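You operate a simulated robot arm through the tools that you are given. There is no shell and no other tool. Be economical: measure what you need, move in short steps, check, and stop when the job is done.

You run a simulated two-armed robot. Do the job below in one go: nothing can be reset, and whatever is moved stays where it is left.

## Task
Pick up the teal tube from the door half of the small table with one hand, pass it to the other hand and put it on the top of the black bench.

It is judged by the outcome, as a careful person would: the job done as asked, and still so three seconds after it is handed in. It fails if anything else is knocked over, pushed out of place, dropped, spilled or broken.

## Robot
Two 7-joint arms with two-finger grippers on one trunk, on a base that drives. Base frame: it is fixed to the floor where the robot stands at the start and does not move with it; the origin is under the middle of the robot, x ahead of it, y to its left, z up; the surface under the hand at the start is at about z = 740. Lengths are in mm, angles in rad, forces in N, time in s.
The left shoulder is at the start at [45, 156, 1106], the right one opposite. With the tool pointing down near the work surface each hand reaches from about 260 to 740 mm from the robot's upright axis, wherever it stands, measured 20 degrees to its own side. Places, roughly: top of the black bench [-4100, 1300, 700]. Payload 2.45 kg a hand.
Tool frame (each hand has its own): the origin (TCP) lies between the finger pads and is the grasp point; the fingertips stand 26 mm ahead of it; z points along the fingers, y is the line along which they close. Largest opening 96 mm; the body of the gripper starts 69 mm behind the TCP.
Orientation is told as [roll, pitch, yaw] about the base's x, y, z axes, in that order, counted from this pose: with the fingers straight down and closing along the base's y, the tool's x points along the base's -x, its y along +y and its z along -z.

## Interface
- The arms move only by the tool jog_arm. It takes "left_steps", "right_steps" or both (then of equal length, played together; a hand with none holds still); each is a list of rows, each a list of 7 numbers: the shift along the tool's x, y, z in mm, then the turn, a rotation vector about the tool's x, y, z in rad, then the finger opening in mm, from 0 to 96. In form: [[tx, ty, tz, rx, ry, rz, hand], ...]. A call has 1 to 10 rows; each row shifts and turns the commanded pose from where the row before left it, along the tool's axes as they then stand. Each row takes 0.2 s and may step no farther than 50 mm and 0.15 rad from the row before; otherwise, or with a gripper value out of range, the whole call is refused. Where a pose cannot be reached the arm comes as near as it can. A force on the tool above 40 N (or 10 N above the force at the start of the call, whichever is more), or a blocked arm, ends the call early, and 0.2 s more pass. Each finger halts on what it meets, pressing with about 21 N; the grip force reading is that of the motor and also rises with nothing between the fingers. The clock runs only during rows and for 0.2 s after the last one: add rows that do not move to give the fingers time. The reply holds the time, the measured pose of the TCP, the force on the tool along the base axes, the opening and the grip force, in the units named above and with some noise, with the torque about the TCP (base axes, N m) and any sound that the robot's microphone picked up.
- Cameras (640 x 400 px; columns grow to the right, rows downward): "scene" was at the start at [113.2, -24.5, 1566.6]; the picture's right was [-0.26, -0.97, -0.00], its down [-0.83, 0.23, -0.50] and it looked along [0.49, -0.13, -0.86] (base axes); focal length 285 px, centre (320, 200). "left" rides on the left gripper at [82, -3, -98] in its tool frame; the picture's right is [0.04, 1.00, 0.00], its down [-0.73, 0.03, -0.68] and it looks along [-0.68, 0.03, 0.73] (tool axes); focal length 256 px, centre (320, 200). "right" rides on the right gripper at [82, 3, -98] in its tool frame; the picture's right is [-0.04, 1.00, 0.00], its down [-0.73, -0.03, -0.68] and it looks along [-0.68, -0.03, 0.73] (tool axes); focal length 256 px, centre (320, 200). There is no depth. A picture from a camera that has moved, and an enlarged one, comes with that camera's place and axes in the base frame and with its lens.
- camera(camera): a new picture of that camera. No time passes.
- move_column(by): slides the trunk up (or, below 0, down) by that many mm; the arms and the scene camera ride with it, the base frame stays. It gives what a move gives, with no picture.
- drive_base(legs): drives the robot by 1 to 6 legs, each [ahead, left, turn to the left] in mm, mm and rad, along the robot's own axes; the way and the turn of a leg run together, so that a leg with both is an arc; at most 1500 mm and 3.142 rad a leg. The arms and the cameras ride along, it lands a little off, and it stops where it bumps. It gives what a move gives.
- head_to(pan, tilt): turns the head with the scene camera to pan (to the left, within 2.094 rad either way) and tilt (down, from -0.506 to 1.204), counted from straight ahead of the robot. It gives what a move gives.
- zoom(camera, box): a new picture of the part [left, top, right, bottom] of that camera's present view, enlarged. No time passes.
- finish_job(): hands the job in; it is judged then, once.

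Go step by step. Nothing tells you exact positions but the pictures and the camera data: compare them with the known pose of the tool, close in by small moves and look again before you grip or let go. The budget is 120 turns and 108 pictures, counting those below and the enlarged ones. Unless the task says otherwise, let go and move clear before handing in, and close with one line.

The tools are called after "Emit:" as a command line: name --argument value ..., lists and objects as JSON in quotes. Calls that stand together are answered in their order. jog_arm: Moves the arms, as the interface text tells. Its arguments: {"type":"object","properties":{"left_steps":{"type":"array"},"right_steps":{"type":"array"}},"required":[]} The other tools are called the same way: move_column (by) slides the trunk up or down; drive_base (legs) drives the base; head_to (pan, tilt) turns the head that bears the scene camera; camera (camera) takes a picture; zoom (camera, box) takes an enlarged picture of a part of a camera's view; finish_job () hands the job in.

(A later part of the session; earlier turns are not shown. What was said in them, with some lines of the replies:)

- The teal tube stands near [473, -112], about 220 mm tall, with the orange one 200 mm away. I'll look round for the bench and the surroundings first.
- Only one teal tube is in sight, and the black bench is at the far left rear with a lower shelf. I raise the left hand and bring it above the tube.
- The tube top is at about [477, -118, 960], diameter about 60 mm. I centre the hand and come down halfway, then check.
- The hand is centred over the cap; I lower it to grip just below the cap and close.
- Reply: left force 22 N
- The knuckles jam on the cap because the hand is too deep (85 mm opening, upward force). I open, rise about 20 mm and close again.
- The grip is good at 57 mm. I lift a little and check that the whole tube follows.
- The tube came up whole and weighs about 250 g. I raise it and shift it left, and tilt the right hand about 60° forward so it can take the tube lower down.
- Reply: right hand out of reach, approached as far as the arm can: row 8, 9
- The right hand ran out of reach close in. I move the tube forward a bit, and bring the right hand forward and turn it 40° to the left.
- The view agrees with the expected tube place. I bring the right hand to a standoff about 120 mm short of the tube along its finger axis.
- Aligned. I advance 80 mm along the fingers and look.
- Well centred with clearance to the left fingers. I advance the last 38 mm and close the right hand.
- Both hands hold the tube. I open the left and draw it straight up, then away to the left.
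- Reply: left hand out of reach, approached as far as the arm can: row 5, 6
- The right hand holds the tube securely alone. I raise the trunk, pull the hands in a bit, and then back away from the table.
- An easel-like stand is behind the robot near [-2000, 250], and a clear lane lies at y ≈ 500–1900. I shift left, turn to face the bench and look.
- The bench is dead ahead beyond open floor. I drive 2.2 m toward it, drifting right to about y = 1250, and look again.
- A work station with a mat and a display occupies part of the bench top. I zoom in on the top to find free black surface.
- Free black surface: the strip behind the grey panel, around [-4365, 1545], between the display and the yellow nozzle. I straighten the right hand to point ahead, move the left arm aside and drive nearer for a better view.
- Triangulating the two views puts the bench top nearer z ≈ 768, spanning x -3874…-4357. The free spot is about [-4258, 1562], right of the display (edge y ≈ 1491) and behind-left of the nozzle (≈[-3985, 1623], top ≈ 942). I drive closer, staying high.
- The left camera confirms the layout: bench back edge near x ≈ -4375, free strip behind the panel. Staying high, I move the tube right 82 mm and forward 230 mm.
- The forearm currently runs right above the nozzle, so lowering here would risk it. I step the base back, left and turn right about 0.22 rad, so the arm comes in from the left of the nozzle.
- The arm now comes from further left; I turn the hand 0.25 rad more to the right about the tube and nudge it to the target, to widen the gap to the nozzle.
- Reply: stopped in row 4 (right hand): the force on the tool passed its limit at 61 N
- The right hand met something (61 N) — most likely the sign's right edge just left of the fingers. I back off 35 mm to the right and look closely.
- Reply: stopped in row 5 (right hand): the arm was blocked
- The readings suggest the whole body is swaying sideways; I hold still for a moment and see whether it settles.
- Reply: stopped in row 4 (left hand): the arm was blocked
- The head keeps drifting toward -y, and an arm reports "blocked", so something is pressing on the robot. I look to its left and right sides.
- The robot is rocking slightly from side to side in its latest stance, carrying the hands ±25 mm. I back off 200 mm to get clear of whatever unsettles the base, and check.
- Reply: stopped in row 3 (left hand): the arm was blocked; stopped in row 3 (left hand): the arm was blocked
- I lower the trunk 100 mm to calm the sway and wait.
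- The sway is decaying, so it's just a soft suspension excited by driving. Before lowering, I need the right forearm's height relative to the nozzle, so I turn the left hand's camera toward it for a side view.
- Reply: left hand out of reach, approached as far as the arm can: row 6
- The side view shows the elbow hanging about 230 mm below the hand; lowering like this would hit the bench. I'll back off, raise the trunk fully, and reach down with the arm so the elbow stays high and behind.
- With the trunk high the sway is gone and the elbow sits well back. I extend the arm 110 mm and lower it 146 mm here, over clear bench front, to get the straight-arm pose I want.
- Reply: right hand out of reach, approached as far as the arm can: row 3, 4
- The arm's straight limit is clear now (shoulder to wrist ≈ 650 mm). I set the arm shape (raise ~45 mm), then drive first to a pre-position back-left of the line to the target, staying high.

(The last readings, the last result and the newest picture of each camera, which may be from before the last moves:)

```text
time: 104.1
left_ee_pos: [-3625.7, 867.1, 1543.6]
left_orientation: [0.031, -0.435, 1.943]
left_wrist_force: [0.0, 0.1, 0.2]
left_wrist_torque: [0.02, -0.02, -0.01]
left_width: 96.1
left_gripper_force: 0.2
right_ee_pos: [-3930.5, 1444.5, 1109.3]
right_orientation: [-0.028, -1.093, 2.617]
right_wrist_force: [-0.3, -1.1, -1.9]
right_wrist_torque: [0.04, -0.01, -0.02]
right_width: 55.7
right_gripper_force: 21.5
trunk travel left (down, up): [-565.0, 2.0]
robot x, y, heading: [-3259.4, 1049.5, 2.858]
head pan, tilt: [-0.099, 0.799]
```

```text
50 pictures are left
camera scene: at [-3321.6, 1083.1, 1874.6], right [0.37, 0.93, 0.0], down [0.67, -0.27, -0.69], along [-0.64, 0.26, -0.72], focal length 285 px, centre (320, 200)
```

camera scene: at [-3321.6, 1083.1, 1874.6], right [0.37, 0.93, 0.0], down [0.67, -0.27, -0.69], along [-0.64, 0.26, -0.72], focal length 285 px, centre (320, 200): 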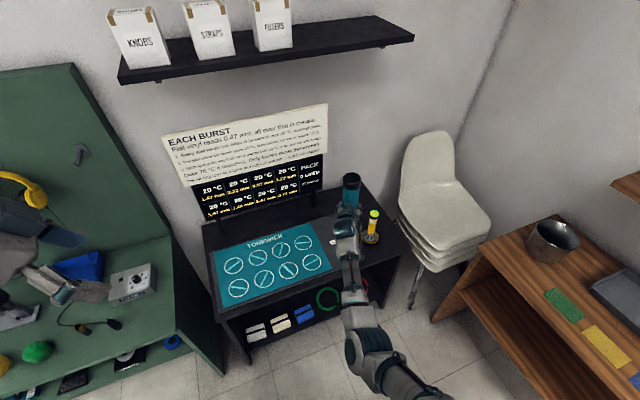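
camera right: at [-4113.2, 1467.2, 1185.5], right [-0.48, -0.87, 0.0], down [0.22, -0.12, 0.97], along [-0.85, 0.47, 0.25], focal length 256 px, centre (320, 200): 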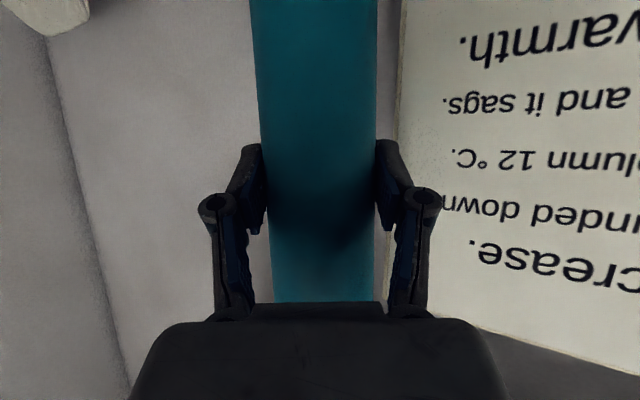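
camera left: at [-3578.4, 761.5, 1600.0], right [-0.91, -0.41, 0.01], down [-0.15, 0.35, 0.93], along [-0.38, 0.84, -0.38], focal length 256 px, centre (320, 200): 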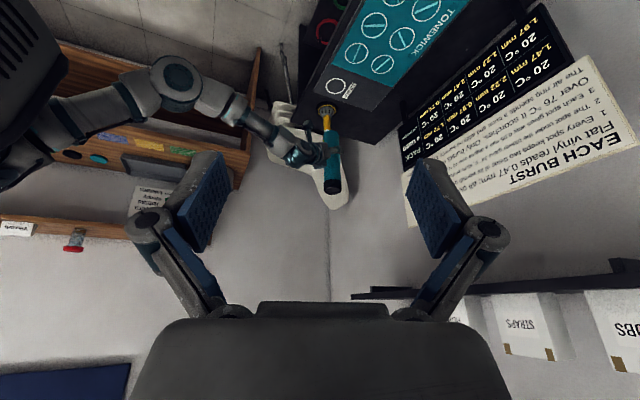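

The line to the target now passes left of the nozzle, which I place again at [-3992, 1618]. I drive in along it, staying high, and let the sway die down.

Emit:
drive_base --legs '[[150, -28, 0], [145, -27, 0]]'

Emit:
jog_arm --right_steps '[[0, 0, 0, 0, 0, 0, 30], [0, 0, 0, 0, 0, 0, 30], [0, 0, 0, 0, 0, 0, 30], [0, 0, 0, 0, 0, 0, 30], [0, 0, 0, 0, 0, 0, 30], [0, 0, 0, 0, 0, 0, 30], [0, 0, 0, 0, 0, 0, 30], [0, 0, 0, 0, 0, 0, 30], [0, 0, 0, 0, 0, 0, 30], [0, 0, 0, 0, 0, 0, 30]]'

Emit:
jog_arm --right_steps '[[0, 0, 0, 0, 0, 0, 30], [0, 0, 0, 0, 0, 0, 30], [0, 0, 0, 0, 0, 0, 30], [0, 0, 0, 0, 0, 0, 30], [0, 0, 0, 0, 0, 0, 30], [0, 0, 0, 0, 0, 0, 30], [0, 0, 0, 0, 0, 0, 30], [0, 0, 0, 0, 0, 0, 30], [0, 0, 0, 0, 0, 0, 30], [0, 0, 0, 0, 0, 0, 30]]'

Emit:
jog_arm --right_steps '[[0, 0, 0, 0, 0, 0, 30], [0, 0, 0, 0, 0, 0, 30], [0, 0, 0, 0, 0, 0, 30], [0, 0, 0, 0, 0, 0, 30], [0, 0, 0, 0, 0, 0, 30]]'

Emit:
camera --camera "left"

Emit:
camera --camera "scene"

```text
time: 106.4
left_ee_pos: [-3898.1, 965.8, 1537.4]
left_orientation: [0.017, -0.454, 1.955]
left_wrist_force: [0.2, -1.0, -0.6]
left_wrist_torque: [0.1, -0.04, -0.03]
left_width: 96.1
left_gripper_force: 0.0
right_ee_pos: [-4201.9, 1549.6, 1111.7]
right_orientation: [-0.071, -1.096, 2.658]
right_wrist_force: [-0.8, -1.8, -2.8]
right_wrist_torque: [0.1, -0.04, -0.18]
right_width: 55.7
right_gripper_force: 21.3
trunk travel left (down, up): [-565.0, 2.0]
robot x, y, heading: [-3527.8, 1184.1, 2.86]
head pan, tilt: [-0.099, 0.799]
```

```text
time: 108.6
left_ee_pos: [-3876.9, 1041.4, 1550.5]
left_orientation: [0.052, -0.411, 1.938]
left_wrist_force: [-0.2, 0.7, 0.3]
left_wrist_torque: [0.01, -0.01, -0.03]
left_width: 95.7
left_gripper_force: 0.0
right_ee_pos: [-4186.9, 1607.8, 1103.5]
right_orientation: [0.027, -1.086, 2.569]
right_wrist_force: [0.8, 1.9, -1.7]
right_wrist_torque: [-0.08, 0.04, 0.05]
right_width: 55.6
right_gripper_force: 21.1
trunk travel left (down, up): [-565.0, 2.0]
robot x, y, heading: [-3528.9, 1191.1, 2.864]
head pan, tilt: [-0.099, 0.799]
```

```text
time: 111.0
left_ee_pos: [-3878.9, 1002.5, 1547.1]
left_orientation: [0.038, -0.437, 1.946]
left_wrist_force: [0.2, -0.5, 0.4]
left_wrist_torque: [0.03, 0.0, -0.02]
left_width: 95.9
left_gripper_force: 0.1
right_ee_pos: [-4189.2, 1579.1, 1113.6]
right_orientation: [-0.018, -1.097, 2.608]
right_wrist_force: [0.4, -0.9, -1.6]
right_wrist_torque: [0.02, -0.02, 0.0]
right_width: 55.7
right_gripper_force: 21.3
trunk travel left (down, up): [-565.0, 2.0]
robot x, y, heading: [-3524.1, 1192.5, 2.86]
head pan, tilt: [-0.099, 0.799]
stopped in row 10 (right hand): the arm was blocked; the commanded pose is now the measured one
```

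```text
time: 112.4
left_ee_pos: [-3878.4, 1005.8, 1548.3]
left_orientation: [0.041, -0.432, 1.946]
left_wrist_force: [0.9, 1.2, 1.9]
left_wrist_torque: [-0.02, 0.01, 0.0]
left_width: 96.1
left_gripper_force: 0.1
right_ee_pos: [-4188.7, 1578.5, 1111.9]
right_orientation: [-0.008, -1.093, 2.601]
right_wrist_force: [0.6, -0.2, -1.5]
right_wrist_torque: [0.0, 0.0, 0.03]
right_width: 55.9
right_gripper_force: 21.2
trunk travel left (down, up): [-565.0, 2.0]
robot x, y, heading: [-3524.8, 1186.3, 2.864]
head pan, tilt: [-0.099, 0.799]
stopped in row 5 (right hand): the arm was blocked; the commanded pose is now the measured one
```

```text
49 pictures are left
camera left: at [-3830.1, 900.9, 1604.1], right [-0.91, -0.41, 0.02], down [-0.14, 0.36, 0.92], along [-0.39, 0.84, -0.38], focal length 256 px, centre (320, 200)
```

left: 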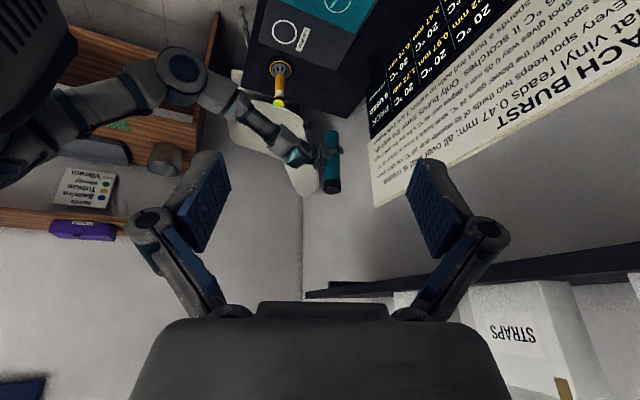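

```text
48 pictures are left
camera scene: at [-3600.0, 1177.9, 1874.2], right [0.37, 0.93, 0.02], down [0.67, -0.25, -0.69], along [-0.64, 0.27, -0.72], focal length 285 px, centre (320, 200)
```

scene: 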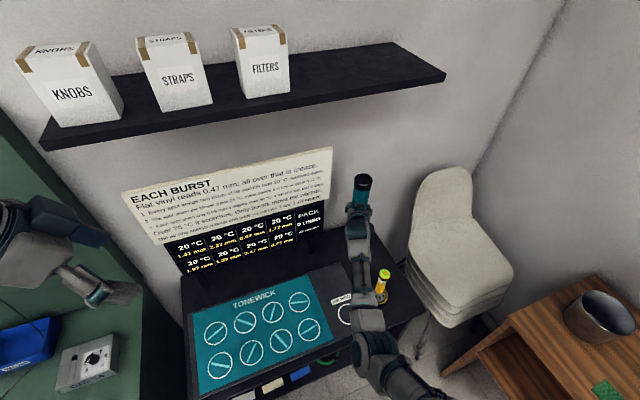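

The sway has died down and the arm stands left of the nozzle. I extend the last 45 mm, then lower the trunk part-way and check.

Emit:
jog_arm --right_steps '[[-1, 0, 16.4, 0, 0, 0, 30], [-1, 0, 16.4, 0, 0, 0, 30], [-1, 0, 16.4, 0, 0, 0, 30], [0, 0, 0, 0, 0, 0, 30]]'

Emit:
move_column --by -110

Emit:
camera --camera "left"

Emit:
camera --camera "scene"

Emit:
camera --camera "right"

```text
time: 113.4
left_ee_pos: [-3876.5, 1010.1, 1549.5]
left_orientation: [0.044, -0.429, 1.945]
left_wrist_force: [0.5, -0.1, -0.6]
left_wrist_torque: [0.01, -0.01, 0.0]
left_width: 96.1
left_gripper_force: 0.0
right_ee_pos: [-4227.4, 1605.3, 1091.1]
right_orientation: [0.0, -1.094, 2.595]
right_wrist_force: [-0.6, 0.0, -1.9]
right_wrist_torque: [-0.03, 0.0, -0.01]
right_width: 55.9
right_gripper_force: 21.0
trunk travel left (down, up): [-565.0, 2.0]
robot x, y, heading: [-3524.8, 1183.5, 2.864]
head pan, tilt: [-0.099, 0.799]
```

```text
time: 114.8
left_ee_pos: [-3875.1, 1013.9, 1440.6]
left_orientation: [0.048, -0.428, 1.943]
left_wrist_force: [-0.5, 0.7, 0.1]
left_wrist_torque: [0.0, 0.02, 0.0]
left_width: 96.1
left_gripper_force: 0.1
right_ee_pos: [-4225.4, 1608.8, 982.5]
right_orientation: [0.015, -1.094, 2.58]
right_wrist_force: [-0.4, -0.7, -2.3]
right_wrist_torque: [0.0, -0.01, 0.02]
right_width: 55.6
right_gripper_force: 20.8
trunk travel left (down, up): [-455.0, 112.0]
robot x, y, heading: [-3527.7, 1185.5, 2.863]
head pan, tilt: [-0.099, 0.799]
```

```text
47 pictures are left
camera left: at [-3825.1, 911.2, 1497.8], right [-0.91, -0.41, 0.03], down [-0.14, 0.36, 0.92], along [-0.39, 0.84, -0.39], focal length 256 px, centre (320, 200)
```

left: 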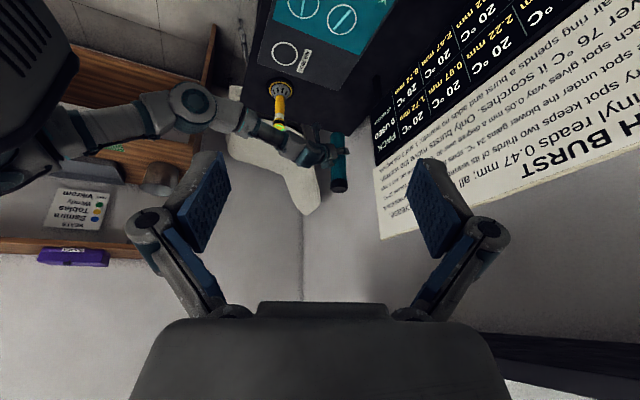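

```text
46 pictures are left
camera scene: at [-3585.9, 1233.5, 1764.6], right [0.37, 0.93, -0.01], down [0.67, -0.28, -0.69], along [-0.65, 0.25, -0.72], focal length 285 px, centre (320, 200)
```

scene: 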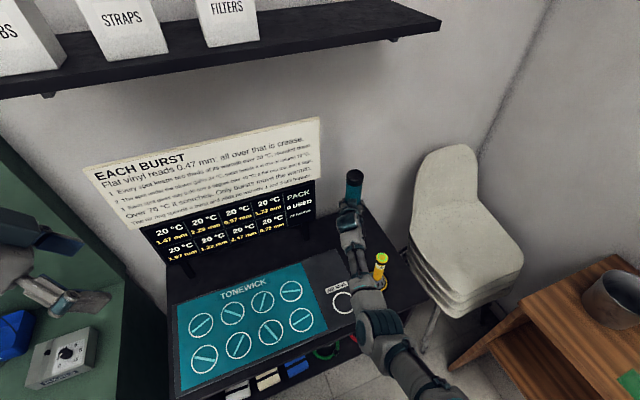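

```text
45 pictures are left
camera right: at [-4120.9, 1539.9, 954.7], right [-0.54, -0.84, 0.04], down [0.25, -0.11, 0.96], along [-0.81, 0.53, 0.27], focal length 256 px, centre (320, 200)
```

right: 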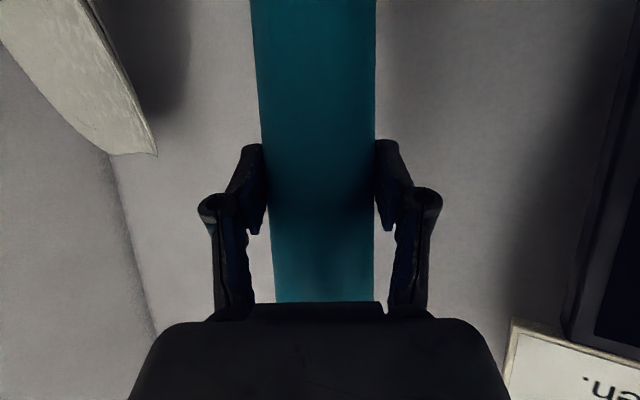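

Clear of the nozzle (about 100 mm) and the sign. I lower the trunk another 85 mm and look again.

Emit:
move_column --by -85

Emit:
camera --camera "left"

Emit:
zoom --camera "scene" --box '[260, 130, 460, 255]'

```text
time: 116.0
left_ee_pos: [-3884.8, 977.1, 1349.2]
left_orientation: [0.027, -0.446, 1.956]
left_wrist_force: [0.2, -1.6, -1.0]
left_wrist_torque: [0.11, -0.01, 0.0]
left_width: 95.9
left_gripper_force: 0.0
right_ee_pos: [-4234.6, 1580.7, 902.1]
right_orientation: [-0.04, -1.1, 2.633]
right_wrist_force: [-1.1, -1.8, -1.7]
right_wrist_torque: [0.11, -0.07, -0.18]
right_width: 55.6
right_gripper_force: 21.4
trunk travel left (down, up): [-370.0, 197.0]
robot x, y, heading: [-3527.3, 1176.3, 2.866]
head pan, tilt: [-0.099, 0.799]
```

```text
44 pictures are left
camera left: at [-3837.2, 871.6, 1402.9], right [-0.91, -0.42, 0.01], down [-0.15, 0.34, 0.93], along [-0.39, 0.84, -0.37], focal length 256 px, centre (320, 200)
```

left: 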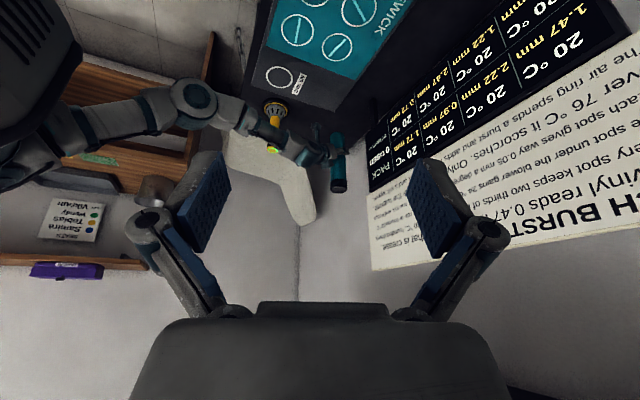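

```text
3.20 times, centred on (360, 192) of scene
camera zoom: at [-3620.7, 1169.5, 1679.6], right [0.37, 0.93, 0.03], down [0.67, -0.25, -0.7], along [-0.64, 0.27, -0.72], focal length 911 px, centre (192, 224)
```

zoom: 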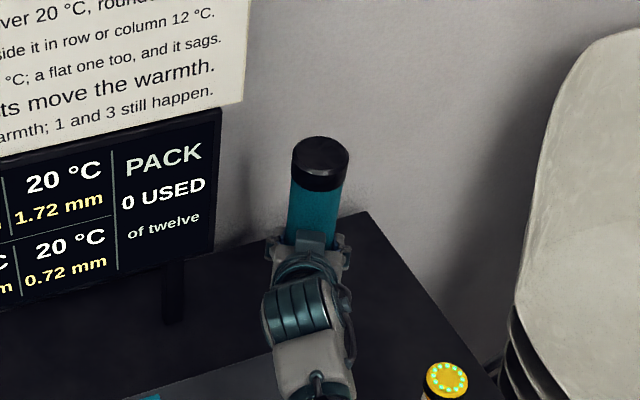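

The body leaned again with the trunk move; I wait for it to settle before going lower.

Emit:
jog_arm --right_steps '[[0, 0, 0, 0, 0, 0, 30], [0, 0, 0, 0, 0, 0, 30], [0, 0, 0, 0, 0, 0, 30], [0, 0, 0, 0, 0, 0, 30], [0, 0, 0, 0, 0, 0, 30]]'

Emit:
jog_arm --right_steps '[[0, 0, 0, 0, 0, 0, 30], [0, 0, 0, 0, 0, 0, 30], [0, 0, 0, 0, 0, 0, 30], [0, 0, 0, 0, 0, 0, 30], [0, 0, 0, 0, 0, 0, 30]]'

Emit:
jog_arm --right_steps '[[0, 0, 0, 0, 0, 0, 30], [0, 0, 0, 0, 0, 0, 30], [0, 0, 0, 0, 0, 0, 30], [0, 0, 0, 0, 0, 0, 30], [0, 0, 0, 0, 0, 0, 30]]'

Emit:
jog_arm --right_steps '[[0, 0, 0, 0, 0, 0, 30], [0, 0, 0, 0, 0, 0, 30], [0, 0, 0, 0, 0, 0, 30], [0, 0, 0, 0, 0, 0, 30], [0, 0, 0, 0, 0, 0, 30]]'

Emit:
jog_arm --right_steps '[[0, 0, 0, 0, 0, 0, 30], [0, 0, 0, 0, 0, 0, 30], [0, 0, 0, 0, 0, 0, 30], [0, 0, 0, 0, 0, 0, 30], [0, 0, 0, 0, 0, 0, 30]]'

```text
time: 117.2
left_ee_pos: [-3869.3, 1033.9, 1357.9]
left_orientation: [0.054, -0.417, 1.934]
left_wrist_force: [0.0, 0.9, -0.4]
left_wrist_torque: [-0.02, 0.05, 0.0]
left_width: 96.1
left_gripper_force: 0.1
right_ee_pos: [-4221.7, 1623.2, 894.5]
right_orientation: [0.029, -1.09, 2.567]
right_wrist_force: [1.2, 1.0, -1.3]
right_wrist_torque: [-0.04, 0.01, 0.11]
right_width: 55.8
right_gripper_force: 21.1
trunk travel left (down, up): [-370.0, 197.0]
robot x, y, heading: [-3528.7, 1188.0, 2.858]
head pan, tilt: [-0.099, 0.799]
```

```text
time: 118.4
left_ee_pos: [-3873.3, 1018.6, 1356.3]
left_orientation: [0.048, -0.426, 1.944]
left_wrist_force: [-0.7, -0.1, -0.1]
left_wrist_torque: [0.02, -0.01, -0.01]
left_width: 96.2
left_gripper_force: 0.0
right_ee_pos: [-4224.6, 1611.3, 895.5]
right_orientation: [0.015, -1.094, 2.581]
right_wrist_force: [-0.4, 1.5, -2.8]
right_wrist_torque: [0.01, 0.03, 0.01]
right_width: 55.6
right_gripper_force: 21.1
trunk travel left (down, up): [-370.0, 197.0]
robot x, y, heading: [-3528.4, 1185.5, 2.859]
head pan, tilt: [-0.099, 0.799]
```

```text
time: 119.6
left_ee_pos: [-3885.6, 983.0, 1349.0]
left_orientation: [0.027, -0.443, 1.955]
left_wrist_force: [0.3, -1.2, -1.2]
left_wrist_torque: [0.13, -0.06, -0.03]
left_width: 96.1
left_gripper_force: 0.1
right_ee_pos: [-4233.6, 1583.6, 900.3]
right_orientation: [-0.033, -1.097, 2.627]
right_wrist_force: [-1.2, -1.7, -2.7]
right_wrist_torque: [0.07, -0.09, -0.13]
right_width: 55.8
right_gripper_force: 21.0
trunk travel left (down, up): [-370.0, 197.0]
robot x, y, heading: [-3527.9, 1176.8, 2.861]
head pan, tilt: [-0.099, 0.799]
```

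```text
time: 120.8
left_ee_pos: [-3871.8, 1026.8, 1357.7]
left_orientation: [0.051, -0.422, 1.937]
left_wrist_force: [-0.2, 0.1, -0.4]
left_wrist_torque: [-0.02, -0.01, 0.0]
left_width: 95.7
left_gripper_force: 0.1
right_ee_pos: [-4223.2, 1619.3, 893.5]
right_orientation: [0.02, -1.091, 2.572]
right_wrist_force: [0.9, 1.4, -2.4]
right_wrist_torque: [-0.03, 0.03, 0.11]
right_width: 55.8
right_gripper_force: 21.0
trunk travel left (down, up): [-370.0, 197.0]
robot x, y, heading: [-3520.5, 1189.6, 2.863]
head pan, tilt: [-0.099, 0.799]
```

```text
time: 122.0
left_ee_pos: [-3871.8, 1019.4, 1357.3]
left_orientation: [0.047, -0.423, 1.94]
left_wrist_force: [0.0, 0.8, -0.6]
left_wrist_torque: [-0.03, 0.01, 0.03]
left_width: 95.9
left_gripper_force: 0.1
right_ee_pos: [-4225.8, 1612.1, 894.9]
right_orientation: [0.014, -1.092, 2.582]
right_wrist_force: [0.1, 0.2, -2.4]
right_wrist_torque: [-0.01, 0.03, 0.04]
right_width: 55.6
right_gripper_force: 20.6
trunk travel left (down, up): [-370.0, 197.0]
robot x, y, heading: [-3523.5, 1186.2, 2.865]
head pan, tilt: [-0.099, 0.799]
```

The sway is lightly damped; I give it several more seconds to die out.

Emit:
jog_arm --left_steps '[[0, 0, 0, 0, 0, 0, 96], [0, 0, 0, 0, 0, 0, 96], [0, 0, 0, 0, 0, 0, 96], [0, 0, 0, 0, 0, 0, 96], [0, 0, 0, 0, 0, 0, 96], [0, 0, 0, 0, 0, 0, 96], [0, 0, 0, 0, 0, 0, 96], [0, 0, 0, 0, 0, 0, 96], [0, 0, 0, 0, 0, 0, 96], [0, 0, 0, 0, 0, 0, 96]]'

Emit:
jog_arm --left_steps '[[0, 0, 0, 0, 0, 0, 96], [0, 0, 0, 0, 0, 0, 96], [0, 0, 0, 0, 0, 0, 96], [0, 0, 0, 0, 0, 0, 96], [0, 0, 0, 0, 0, 0, 96], [0, 0, 0, 0, 0, 0, 96], [0, 0, 0, 0, 0, 0, 96], [0, 0, 0, 0, 0, 0, 96], [0, 0, 0, 0, 0, 0, 96], [0, 0, 0, 0, 0, 0, 96]]'

Emit:
jog_arm --left_steps '[[0, 0, 0, 0, 0, 0, 96]]'

Emit:
jog_arm --left_steps '[[0, 0, 0, 0, 0, 0, 96]]'

Emit:
jog_arm --left_steps '[[0, 0, 0, 0, 0, 0, 96]]'

Emit:
jog_arm --left_steps '[[0, 0, 0, 0, 0, 0, 96]]'

Emit:
jog_arm --left_steps '[[0, 0, 0, 0, 0, 0, 96]]'

```text
time: 124.2
left_ee_pos: [-3879.8, 996.4, 1350.7]
left_orientation: [0.035, -0.438, 1.947]
left_wrist_force: [0.4, -0.9, 0.0]
left_wrist_torque: [0.02, 0.01, 0.02]
left_width: 95.9
left_gripper_force: 0.0
right_ee_pos: [-4230.8, 1594.6, 898.9]
right_orientation: [-0.019, -1.096, 2.612]
right_wrist_force: [-0.3, -0.4, -2.3]
right_wrist_torque: [0.0, 0.02, -0.05]
right_width: 55.8
right_gripper_force: 21.0
trunk travel left (down, up): [-370.0, 197.0]
robot x, y, heading: [-3526.2, 1179.7, 2.86]
head pan, tilt: [-0.099, 0.799]
```

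```text
time: 126.4
left_ee_pos: [-3872.6, 1021.7, 1356.8]
left_orientation: [0.048, -0.423, 1.943]
left_wrist_force: [-0.4, 0.0, 0.6]
left_wrist_torque: [0.0, -0.03, 0.0]
left_width: 96.1
left_gripper_force: 0.0
right_ee_pos: [-4223.7, 1614.1, 895.4]
right_orientation: [0.019, -1.091, 2.576]
right_wrist_force: [0.1, 0.9, -2.3]
right_wrist_torque: [-0.01, -0.03, 0.02]
right_width: 55.5
right_gripper_force: 20.7
trunk travel left (down, up): [-370.0, 197.0]
robot x, y, heading: [-3526.1, 1182.9, 2.86]
head pan, tilt: [-0.099, 0.799]
```

```text
time: 126.8
left_ee_pos: [-3880.7, 998.5, 1352.3]
left_orientation: [0.035, -0.436, 1.949]
left_wrist_force: [-0.3, -1.1, 0.5]
left_wrist_torque: [0.09, -0.07, -0.03]
left_width: 95.9
left_gripper_force: 0.1
right_ee_pos: [-4229.2, 1596.8, 898.3]
right_orientation: [-0.015, -1.098, 2.608]
right_wrist_force: [-0.1, -0.5, -2.8]
right_wrist_torque: [-0.01, -0.04, -0.03]
right_width: 55.7
right_gripper_force: 20.9
trunk travel left (down, up): [-370.0, 197.0]
robot x, y, heading: [-3525.3, 1178.8, 2.865]
head pan, tilt: [-0.099, 0.799]
```

```text
time: 127.2
left_ee_pos: [-3874.5, 1018.5, 1355.2]
left_orientation: [0.047, -0.425, 1.941]
left_wrist_force: [1.0, 0.2, 0.7]
left_wrist_torque: [0.0, 0.01, -0.02]
left_width: 96.0
left_gripper_force: 0.1
right_ee_pos: [-4224.9, 1612.7, 895.3]
right_orientation: [0.013, -1.092, 2.582]
right_wrist_force: [1.3, 0.7, -0.9]
right_wrist_torque: [0.0, 0.0, 0.04]
right_width: 55.9
right_gripper_force: 21.0
trunk travel left (down, up): [-370.0, 197.0]
robot x, y, heading: [-3527.6, 1183.1, 2.859]
head pan, tilt: [-0.099, 0.799]
```

```text
time: 127.6
left_ee_pos: [-3878.8, 1004.5, 1353.6]
left_orientation: [0.04, -0.434, 1.946]
left_wrist_force: [-0.6, -0.5, 0.4]
left_wrist_torque: [-0.02, 0.02, 0.01]
left_width: 96.0
left_gripper_force: 0.1
right_ee_pos: [-4227.9, 1599.7, 898.0]
right_orientation: [-0.002, -1.095, 2.597]
right_wrist_force: [0.3, -0.6, -1.6]
right_wrist_torque: [0.04, -0.03, -0.03]
right_width: 55.5
right_gripper_force: 21.1
trunk travel left (down, up): [-370.0, 197.0]
robot x, y, heading: [-3526.5, 1178.9, 2.863]
head pan, tilt: [-0.099, 0.799]
```

```text
time: 128.0
left_ee_pos: [-3875.9, 1011.9, 1355.1]
left_orientation: [0.044, -0.43, 1.945]
left_wrist_force: [0.2, 1.0, 0.8]
left_wrist_torque: [-0.04, -0.01, 0.01]
left_width: 96.1
left_gripper_force: 0.2
right_ee_pos: [-4226.5, 1606.8, 897.4]
right_orientation: [0.001, -1.093, 2.592]
right_wrist_force: [-0.2, 0.5, -2.0]
right_wrist_torque: [0.02, 0.01, 0.01]
right_width: 55.8
right_gripper_force: 21.1
trunk travel left (down, up): [-370.0, 197.0]
robot x, y, heading: [-3527.3, 1185.2, 2.861]
head pan, tilt: [-0.099, 0.799]
```

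```text
time: 128.4
left_ee_pos: [-3875.9, 1011.5, 1355.7]
left_orientation: [0.043, -0.43, 1.945]
left_wrist_force: [-0.6, -0.2, -0.3]
left_wrist_torque: [0.01, 0.0, 0.03]
left_width: 95.9
left_gripper_force: 0.1
right_ee_pos: [-4226.1, 1608.1, 896.4]
right_orientation: [0.004, -1.096, 2.588]
right_wrist_force: [-0.5, -0.1, -1.8]
right_wrist_torque: [0.02, 0.0, 0.01]
right_width: 55.7
right_gripper_force: 21.3
trunk travel left (down, up): [-370.0, 197.0]
robot x, y, heading: [-3528.9, 1183.3, 2.863]
head pan, tilt: [-0.099, 0.799]
```

Settled. The hand is pitched 0.04 rad off its grasp angle, so I level the tube, then lower by small trunk steps.

Emit:
jog_arm --right_steps '[[0, 0, 0, 0, 0.02, 0, 30], [0, 0, 0, 0, 0.02, 0, 30], [0, 0, 0, 0, 0, 0, 30]]'

Emit:
move_column --by -15

Emit:
move_column --by -15

Emit:
camera --camera "left"

Emit:
zoom --camera "left" --box '[220, 60, 420, 220]'

```text
time: 129.2
left_ee_pos: [-3876.5, 1014.1, 1355.3]
left_orientation: [0.043, -0.428, 1.943]
left_wrist_force: [0.0, -0.4, 0.3]
left_wrist_torque: [0.0, 0.0, 0.0]
left_width: 96.0
left_gripper_force: 0.0
right_ee_pos: [-4225.9, 1608.1, 896.5]
right_orientation: [0.006, -1.053, 2.586]
right_wrist_force: [0.0, -1.1, -1.2]
right_wrist_torque: [-0.03, 0.03, 0.02]
right_width: 55.9
right_gripper_force: 20.9
trunk travel left (down, up): [-370.0, 197.0]
robot x, y, heading: [-3524.9, 1186.1, 2.862]
head pan, tilt: [-0.099, 0.799]
```

```text
time: 129.9
left_ee_pos: [-3876.2, 1010.3, 1339.2]
left_orientation: [0.042, -0.429, 1.942]
left_wrist_force: [0.1, -0.9, 0.1]
left_wrist_torque: [0.02, -0.02, -0.01]
left_width: 96.1
left_gripper_force: 0.0
right_ee_pos: [-4225.7, 1605.2, 882.0]
right_orientation: [0.002, -1.054, 2.592]
right_wrist_force: [0.3, -0.6, -1.8]
right_wrist_torque: [0.0, -0.03, 0.0]
right_width: 55.5
right_gripper_force: 21.0
trunk travel left (down, up): [-355.0, 212.0]
robot x, y, heading: [-3525.8, 1182.2, 2.864]
head pan, tilt: [-0.099, 0.799]
```

```text
time: 130.5
left_ee_pos: [-3877.8, 1005.6, 1323.4]
left_orientation: [0.041, -0.432, 1.946]
left_wrist_force: [-0.4, -1.0, 0.4]
left_wrist_torque: [0.06, 0.0, 0.02]
left_width: 96.0
left_gripper_force: 0.0
right_ee_pos: [-4227.5, 1602.9, 866.3]
right_orientation: [-0.004, -1.054, 2.596]
right_wrist_force: [0.1, -0.9, -2.0]
right_wrist_torque: [-0.01, -0.03, -0.02]
right_width: 55.7
right_gripper_force: 20.9
trunk travel left (down, up): [-340.0, 227.0]
robot x, y, heading: [-3525.2, 1180.1, 2.863]
head pan, tilt: [-0.099, 0.799]
```

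```text
42 pictures are left
camera left: at [-3829.2, 901.0, 1379.8], right [-0.91, -0.41, 0.02], down [-0.14, 0.35, 0.92], along [-0.39, 0.84, -0.38], focal length 256 px, centre (320, 200)
```

left: 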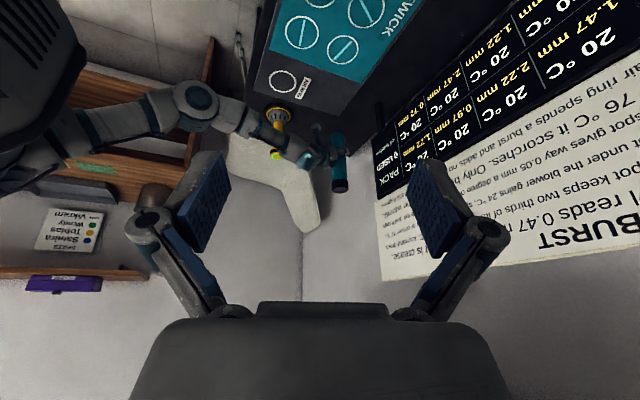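

```text
2.50 times, centred on (320, 140) of left
camera zoom: at [-3829.2, 901.0, 1379.8], right [-0.91, -0.41, 0.02], down [-0.14, 0.35, 0.92], along [-0.39, 0.84, -0.38], focal length 640 px, centre (320, 350)
```

zoom: 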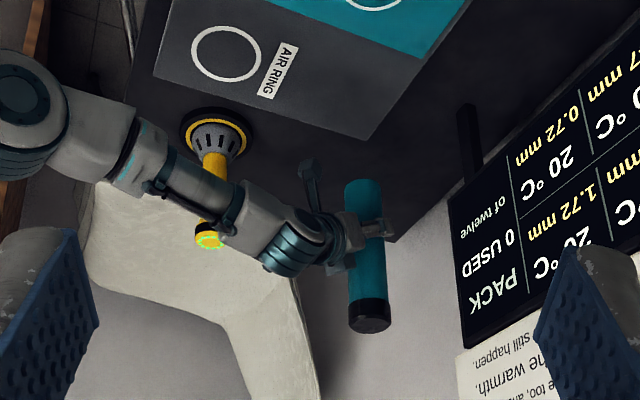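

The tube's foot hangs about 20–30 mm above bare black top, clear of panel and nozzle. I go down in 8 mm steps watching the force.

Emit:
move_column --by -8

Emit:
move_column --by -8

Emit:
zoom --camera "left" --box '[260, 80, 420, 200]'

```text
time: 131.1
left_ee_pos: [-3875.8, 1011.3, 1317.7]
left_orientation: [0.043, -0.43, 1.945]
left_wrist_force: [0.7, -0.3, 0.1]
left_wrist_torque: [-0.01, 0.02, 0.04]
left_width: 95.9
left_gripper_force: 0.1
right_ee_pos: [-4226.0, 1605.6, 860.2]
right_orientation: [0.002, -1.053, 2.591]
right_wrist_force: [-0.5, -0.4, -1.3]
right_wrist_torque: [-0.01, 0.03, 0.03]
right_width: 55.6
right_gripper_force: 20.9
trunk travel left (down, up): [-332.0, 235.0]
robot x, y, heading: [-3526.0, 1181.2, 2.86]
head pan, tilt: [-0.099, 0.799]
```

```text
time: 131.6
left_ee_pos: [-3876.3, 1007.9, 1308.2]
left_orientation: [0.043, -0.43, 1.944]
left_wrist_force: [0.1, -0.3, -0.4]
left_wrist_torque: [-0.02, -0.02, 0.0]
left_width: 96.0
left_gripper_force: 0.0
right_ee_pos: [-4227.0, 1604.8, 851.8]
right_orientation: [0.0, -1.057, 2.593]
right_wrist_force: [-0.6, 0.1, -1.5]
right_wrist_torque: [-0.01, 0.01, -0.01]
right_width: 55.5
right_gripper_force: 21.3
trunk travel left (down, up): [-324.0, 243.0]
robot x, y, heading: [-3525.8, 1180.3, 2.86]
head pan, tilt: [-0.099, 0.799]
```

```text
3.33 times, centred on (340, 140) of left
camera zoom: at [-3828.7, 904.4, 1364.3], right [-0.91, -0.41, 0.02], down [-0.14, 0.36, 0.92], along [-0.39, 0.84, -0.38], focal length 853 px, centre (253, 400)
```

zoom: 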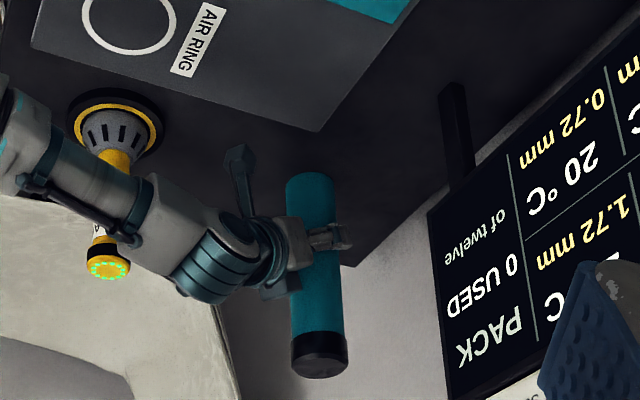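

No contact yet; I continue in small steps.

Emit:
move_column --by -6

Emit:
move_column --by -6

Emit:
move_column --by -5

Emit:
zoom --camera "left" --box '[260, 80, 420, 200]'

```text
time: 132.2
left_ee_pos: [-3876.9, 1009.5, 1302.3]
left_orientation: [0.042, -0.43, 1.945]
left_wrist_force: [0.5, 1.0, 0.2]
left_wrist_torque: [0.02, 0.01, -0.02]
left_width: 95.9
left_gripper_force: 0.0
right_ee_pos: [-4227.4, 1604.6, 845.7]
right_orientation: [0.0, -1.055, 2.593]
right_wrist_force: [-0.4, -0.2, -1.8]
right_wrist_torque: [-0.01, -0.05, 0.01]
right_width: 55.8
right_gripper_force: 20.8
trunk travel left (down, up): [-318.0, 249.0]
robot x, y, heading: [-3528.1, 1184.4, 2.862]
head pan, tilt: [-0.099, 0.799]
```

```text
time: 132.7
left_ee_pos: [-3877.2, 1009.9, 1296.8]
left_orientation: [0.042, -0.428, 1.945]
left_wrist_force: [0.2, -0.1, 0.2]
left_wrist_torque: [-0.05, 0.02, 0.03]
left_width: 96.1
left_gripper_force: 0.1
right_ee_pos: [-4227.4, 1606.0, 838.0]
right_orientation: [0.001, -1.054, 2.593]
right_wrist_force: [-0.5, -0.3, -1.9]
right_wrist_torque: [-0.04, -0.06, -0.03]
right_width: 55.7
right_gripper_force: 20.9
trunk travel left (down, up): [-312.0, 255.0]
robot x, y, heading: [-3524.9, 1183.1, 2.861]
head pan, tilt: [-0.099, 0.799]
```

```text
time: 133.3
left_ee_pos: [-3876.1, 1007.9, 1291.8]
left_orientation: [0.041, -0.428, 1.945]
left_wrist_force: [0.2, -0.2, 0.0]
left_wrist_torque: [0.0, -0.04, 0.02]
left_width: 96.1
left_gripper_force: 0.1
right_ee_pos: [-4227.4, 1605.9, 835.1]
right_orientation: [0.0, -1.057, 2.594]
right_wrist_force: [-1.4, -0.2, -2.4]
right_wrist_torque: [-0.01, -0.01, 0.02]
right_width: 55.9
right_gripper_force: 20.7
trunk travel left (down, up): [-307.0, 260.0]
robot x, y, heading: [-3526.9, 1183.9, 2.859]
head pan, tilt: [-0.099, 0.799]
```

```text
3.33 times, centred on (340, 140) of left
camera zoom: at [-3828.6, 904.8, 1347.3], right [-0.91, -0.41, 0.02], down [-0.14, 0.36, 0.92], along [-0.39, 0.84, -0.38], focal length 853 px, centre (253, 400)
```

zoom: 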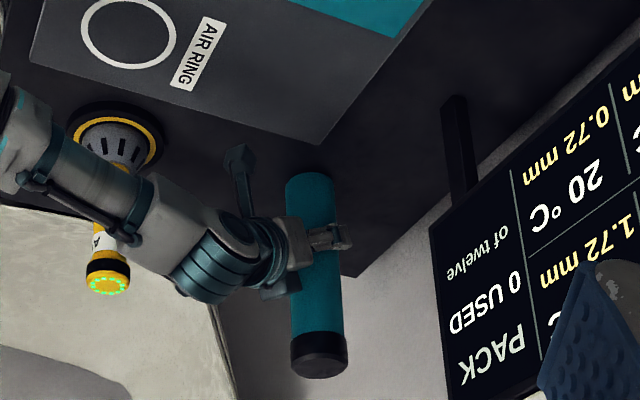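

Triangulating the panel corner puts the top near z ≈ 736, so about 15 mm remain. I continue in 4–5 mm steps.

Emit:
move_column --by -5

Emit:
move_column --by -4

Emit:
move_column --by -4

Emit:
zoom --camera "left" --box '[260, 80, 420, 200]'

```text
time: 133.8
left_ee_pos: [-3876.4, 1009.4, 1286.0]
left_orientation: [0.043, -0.429, 1.945]
left_wrist_force: [0.6, -0.7, 0.0]
left_wrist_torque: [0.0, 0.02, 0.05]
left_width: 96.2
left_gripper_force: 0.2
right_ee_pos: [-4227.1, 1604.8, 827.7]
right_orientation: [0.001, -1.054, 2.593]
right_wrist_force: [-0.1, -0.4, -1.5]
right_wrist_torque: [-0.01, 0.03, -0.01]
right_width: 56.0
right_gripper_force: 21.0
trunk travel left (down, up): [-302.0, 265.0]
robot x, y, heading: [-3523.9, 1182.5, 2.862]
head pan, tilt: [-0.099, 0.799]
```

```text
time: 134.3
left_ee_pos: [-3875.7, 1008.9, 1282.5]
left_orientation: [0.042, -0.431, 1.944]
left_wrist_force: [-0.1, -0.7, -0.6]
left_wrist_torque: [0.01, 0.0, -0.02]
left_width: 96.1
left_gripper_force: 0.1
right_ee_pos: [-4226.4, 1603.6, 824.7]
right_orientation: [0.001, -1.053, 2.595]
right_wrist_force: [-0.1, 0.6, -0.7]
right_wrist_torque: [-0.01, 0.02, -0.02]
right_width: 55.6
right_gripper_force: 21.4
trunk travel left (down, up): [-298.0, 269.0]
robot x, y, heading: [-3527.0, 1182.3, 2.861]
head pan, tilt: [-0.099, 0.799]
```

```text
time: 134.9
left_ee_pos: [-3874.2, 1008.2, 1279.0]
left_orientation: [0.043, -0.432, 1.945]
left_wrist_force: [0.2, 0.3, 0.0]
left_wrist_torque: [-0.01, 0.01, 0.02]
left_width: 96.0
left_gripper_force: 0.1
right_ee_pos: [-4226.6, 1604.0, 824.5]
right_orientation: [0.002, -1.062, 2.591]
right_wrist_force: [-0.5, 1.9, 12.8]
right_wrist_torque: [-0.15, -0.24, -0.03]
right_width: 55.6
right_gripper_force: 21.0
trunk travel left (down, up): [-294.0, 273.0]
robot x, y, heading: [-3528.9, 1185.0, 2.862]
head pan, tilt: [-0.099, 0.799]
```

```text
3.33 times, centred on (340, 140) of left
camera zoom: at [-3826.6, 903.8, 1334.9], right [-0.91, -0.41, 0.02], down [-0.14, 0.36, 0.92], along [-0.39, 0.84, -0.38], focal length 853 px, centre (253, 400)
```

zoom: 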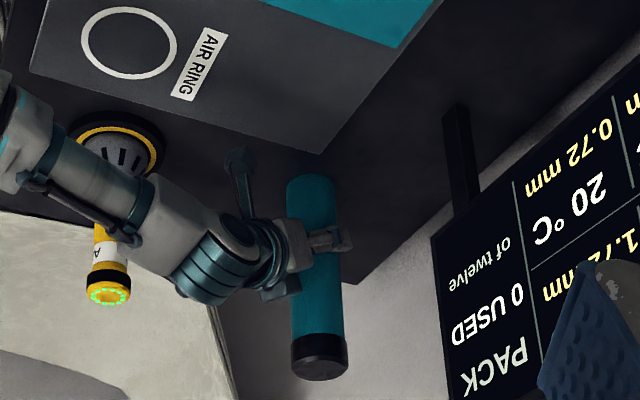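

Contact: the tube stands on the bench top with about 15 N. I ease up 2 mm and open the fingers gently.

Emit:
move_column --by 2

Emit:
jog_arm --right_steps '[[0, 0, 0, 0, 0, 0, 58], [0, 0, 0, 0, 0, 0, 66], [0, 0, 0, 0, 0, 0, 80], [0, 0, 0, 0, 0, 0, 92], [0, 0, 0, 0, 0, 0, 92]]'

Emit:
camera --camera "right"

Emit:
zoom --camera "left" --box '[260, 80, 420, 200]'

```text
time: 135.4
left_ee_pos: [-3875.2, 1007.9, 1281.3]
left_orientation: [0.041, -0.431, 1.943]
left_wrist_force: [-0.3, -0.4, 0.0]
left_wrist_torque: [-0.01, -0.02, -0.02]
left_width: 95.8
left_gripper_force: 0.0
right_ee_pos: [-4226.2, 1605.0, 824.3]
right_orientation: [0.004, -1.057, 2.592]
right_wrist_force: [-4.1, 2.3, 11.0]
right_wrist_torque: [-0.06, 0.12, -0.03]
right_width: 55.7
right_gripper_force: 21.0
trunk travel left (down, up): [-296.0, 271.0]
robot x, y, heading: [-3525.1, 1182.8, 2.863]
head pan, tilt: [-0.099, 0.799]
```

```text
time: 136.6
left_ee_pos: [-3875.5, 1008.1, 1280.8]
left_orientation: [0.044, -0.43, 1.944]
left_wrist_force: [-0.4, 0.5, 0.1]
left_wrist_torque: [-0.03, 0.02, 0.03]
left_width: 95.8
left_gripper_force: 0.1
right_ee_pos: [-4226.3, 1604.1, 822.8]
right_orientation: [0.002, -1.055, 2.592]
right_wrist_force: [-0.6, 0.1, -0.2]
right_wrist_torque: [0.0, 0.02, 0.0]
right_width: 91.9
right_gripper_force: 0.1
trunk travel left (down, up): [-296.0, 271.0]
robot x, y, heading: [-3525.8, 1184.1, 2.864]
head pan, tilt: [-0.099, 0.799]
```

```text
37 pictures are left
camera right: at [-4121.5, 1535.6, 800.6], right [-0.54, -0.84, 0.03], down [0.21, -0.09, 0.97], along [-0.82, 0.53, 0.23], focal length 256 px, centre (320, 200)
```

right: 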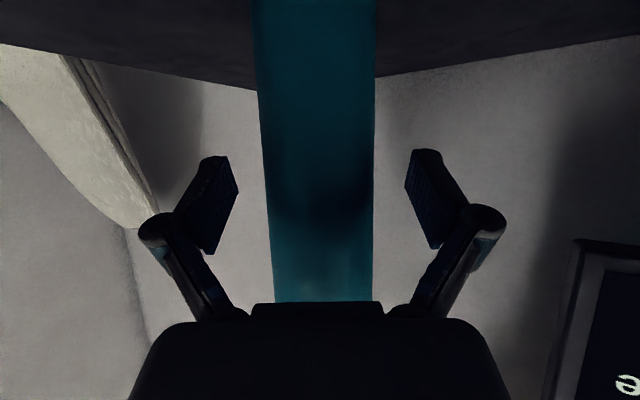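

```text
3.33 times, centred on (340, 140) of left
camera zoom: at [-3828.2, 904.6, 1336.4], right [-0.91, -0.41, 0.02], down [-0.14, 0.36, 0.92], along [-0.39, 0.84, -0.38], focal length 853 px, centre (253, 400)
```

zoom: 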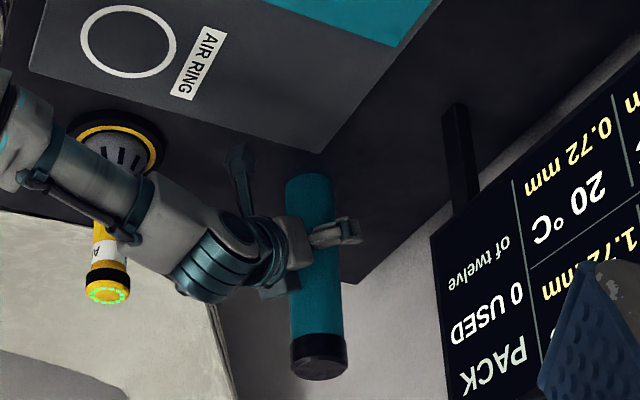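

The tube stands free, centred between the open fingers. I draw the hand straight back along its finger axis.

Emit:
jog_arm --right_steps '[[0, 0, -12, 0, 0, 0, 92], [0, 0, -20, 0, 0, 0, 92], [0, 0, -20, 0, 0, 0, 92], [0, 0, -20, 0, 0, 0, 92], [0, 0, -20, 0, 0, 0, 92], [0, 0, -10, 0, 0, 0, 92], [0, 0, 0, 0, 0, 0, 92]]'

Emit:
camera --camera "right"

Emit:
camera --camera "left"

Emit:
camera --camera "scene"

```text
time: 138.2
left_ee_pos: [-3875.1, 1008.8, 1280.8]
left_orientation: [0.042, -0.431, 1.944]
left_wrist_force: [-0.3, -0.1, 0.3]
left_wrist_torque: [0.0, 0.0, -0.03]
left_width: 95.9
left_gripper_force: 0.0
right_ee_pos: [-4150.2, 1557.4, 874.0]
right_orientation: [-0.001, -1.055, 2.593]
right_wrist_force: [-0.8, 1.2, 0.5]
right_wrist_torque: [-0.02, 0.05, 0.01]
right_width: 91.9
right_gripper_force: 0.1
trunk travel left (down, up): [-296.0, 271.0]
robot x, y, heading: [-3527.7, 1180.5, 2.864]
head pan, tilt: [-0.099, 0.799]
```

```text
35 pictures are left
camera right: at [-4045.2, 1489.7, 851.8], right [-0.54, -0.84, 0.03], down [0.21, -0.09, 0.97], along [-0.82, 0.53, 0.23], focal length 256 px, centre (320, 200)
```

right: 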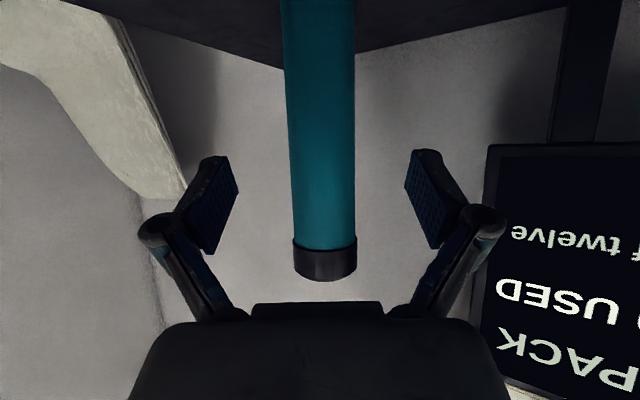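

```text
34 pictures are left
camera left: at [-3828.3, 904.8, 1336.4], right [-0.91, -0.41, 0.02], down [-0.14, 0.36, 0.92], along [-0.39, 0.84, -0.38], focal length 256 px, centre (320, 200)
```

left: 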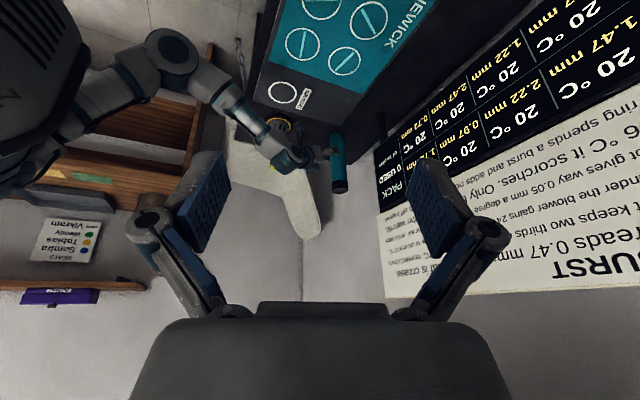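

```text
33 pictures are left
camera scene: at [-3637.8, 1220.0, 1605.7], right [0.37, 0.93, 0.0], down [0.67, -0.26, -0.69], along [-0.64, 0.26, -0.72], focal length 285 px, centre (320, 200)
```

scene: 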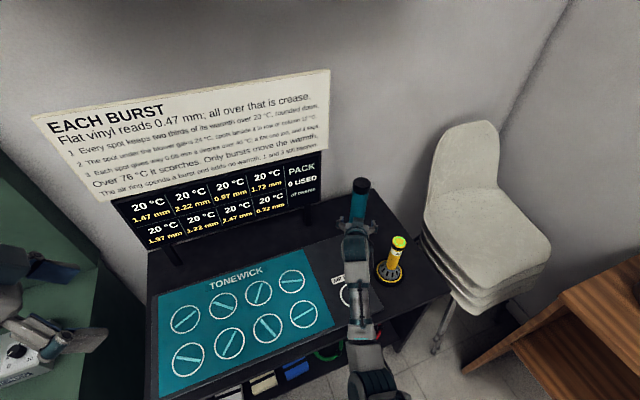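

The tube stands upright alone; nozzle, sign and mat look undisturbed. I raise the trunk and back away.

Emit:
move_column --by 50

Emit:
move_column --by 80

Emit:
drive_base --legs '[[-350, 0, 0]]'

Emit:
camera --camera "scene"

Emit:
zoom --camera "scene" --box '[160, 60, 460, 250]'

```text
time: 139.1
left_ee_pos: [-3877.4, 1008.9, 1329.3]
left_orientation: [0.039, -0.43, 1.945]
left_wrist_force: [-0.1, -1.0, -0.7]
left_wrist_torque: [0.0, 0.0, 0.0]
left_width: 95.8
left_gripper_force: 0.1
right_ee_pos: [-4151.4, 1557.9, 921.6]
right_orientation: [-0.002, -1.052, 2.595]
right_wrist_force: [0.2, 0.2, 0.1]
right_wrist_torque: [0.04, -0.03, 0.01]
right_width: 92.0
right_gripper_force: 0.1
trunk travel left (down, up): [-346.0, 221.0]
robot x, y, heading: [-3524.9, 1184.3, 2.861]
head pan, tilt: [-0.099, 0.799]
```

```text
time: 140.3
left_ee_pos: [-3877.1, 1009.7, 1410.2]
left_orientation: [0.041, -0.43, 1.945]
left_wrist_force: [-0.1, -0.2, -0.8]
left_wrist_torque: [0.01, -0.01, 0.0]
left_width: 96.0
left_gripper_force: 0.1
right_ee_pos: [-4150.8, 1558.7, 1003.2]
right_orientation: [-0.003, -1.054, 2.597]
right_wrist_force: [0.2, 0.2, -0.6]
right_wrist_torque: [-0.03, -0.01, 0.0]
right_width: 92.2
right_gripper_force: 0.1
trunk travel left (down, up): [-426.0, 141.0]
robot x, y, heading: [-3525.7, 1181.0, 2.863]
head pan, tilt: [-0.099, 0.799]
```

```text
time: 142.6
left_ee_pos: [-3533.8, 910.6, 1409.8]
left_orientation: [0.04, -0.43, 1.94]
left_wrist_force: [-0.2, -0.2, -0.6]
left_wrist_torque: [0.0, 0.02, -0.03]
left_width: 96.1
left_gripper_force: 0.1
right_ee_pos: [-3805.1, 1462.9, 1001.5]
right_orientation: [-0.001, -1.055, 2.589]
right_wrist_force: [-0.4, 0.2, -0.5]
right_wrist_torque: [0.0, 0.01, 0.01]
right_width: 91.9
right_gripper_force: 0.1
trunk travel left (down, up): [-426.0, 141.0]
robot x, y, heading: [-3182.8, 1085.5, 2.858]
head pan, tilt: [-0.099, 0.799]
```

```text
32 pictures are left
camera scene: at [-3253.3, 1108.5, 1735.8], right [0.37, 0.93, 0.0], down [0.67, -0.27, -0.69], along [-0.64, 0.26, -0.72], focal length 285 px, centre (320, 200)
```

scene: 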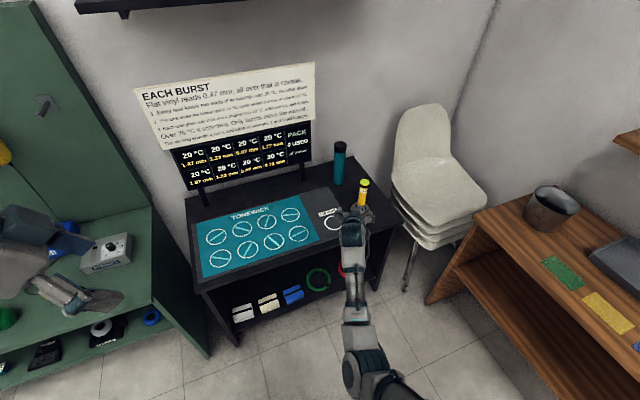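

```text
2.11 times, centred on (310, 155) of scene
camera zoom: at [-3253.3, 1108.5, 1735.8], right [0.37, 0.93, 0.0], down [0.67, -0.27, -0.69], along [-0.64, 0.26, -0.72], focal length 600 px, centre (341, 295)
```

zoom: 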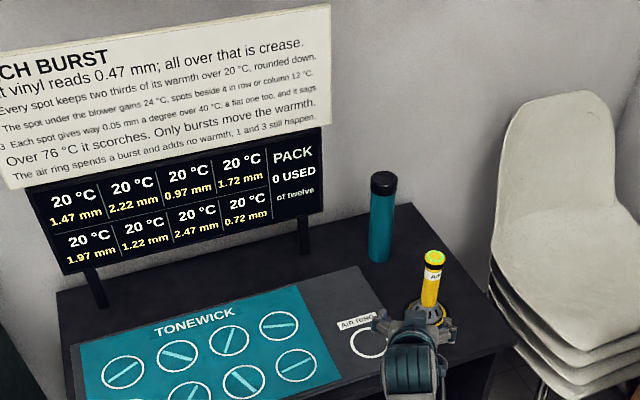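

The teal tube stands upright on bare black bench top, both hands are clear, and everything else is in place. I hand in the job.

Emit:
finish_job

```text
The job is handed in.
```

The teal tube was picked up with the left hand, passed to the right, and now stands upright on the back right of the black bench's top. During one approach the right hand bumped something with 61 N, most likely the edge of the sign behind the bench; I saw nothing moved in the pictures afterwards.
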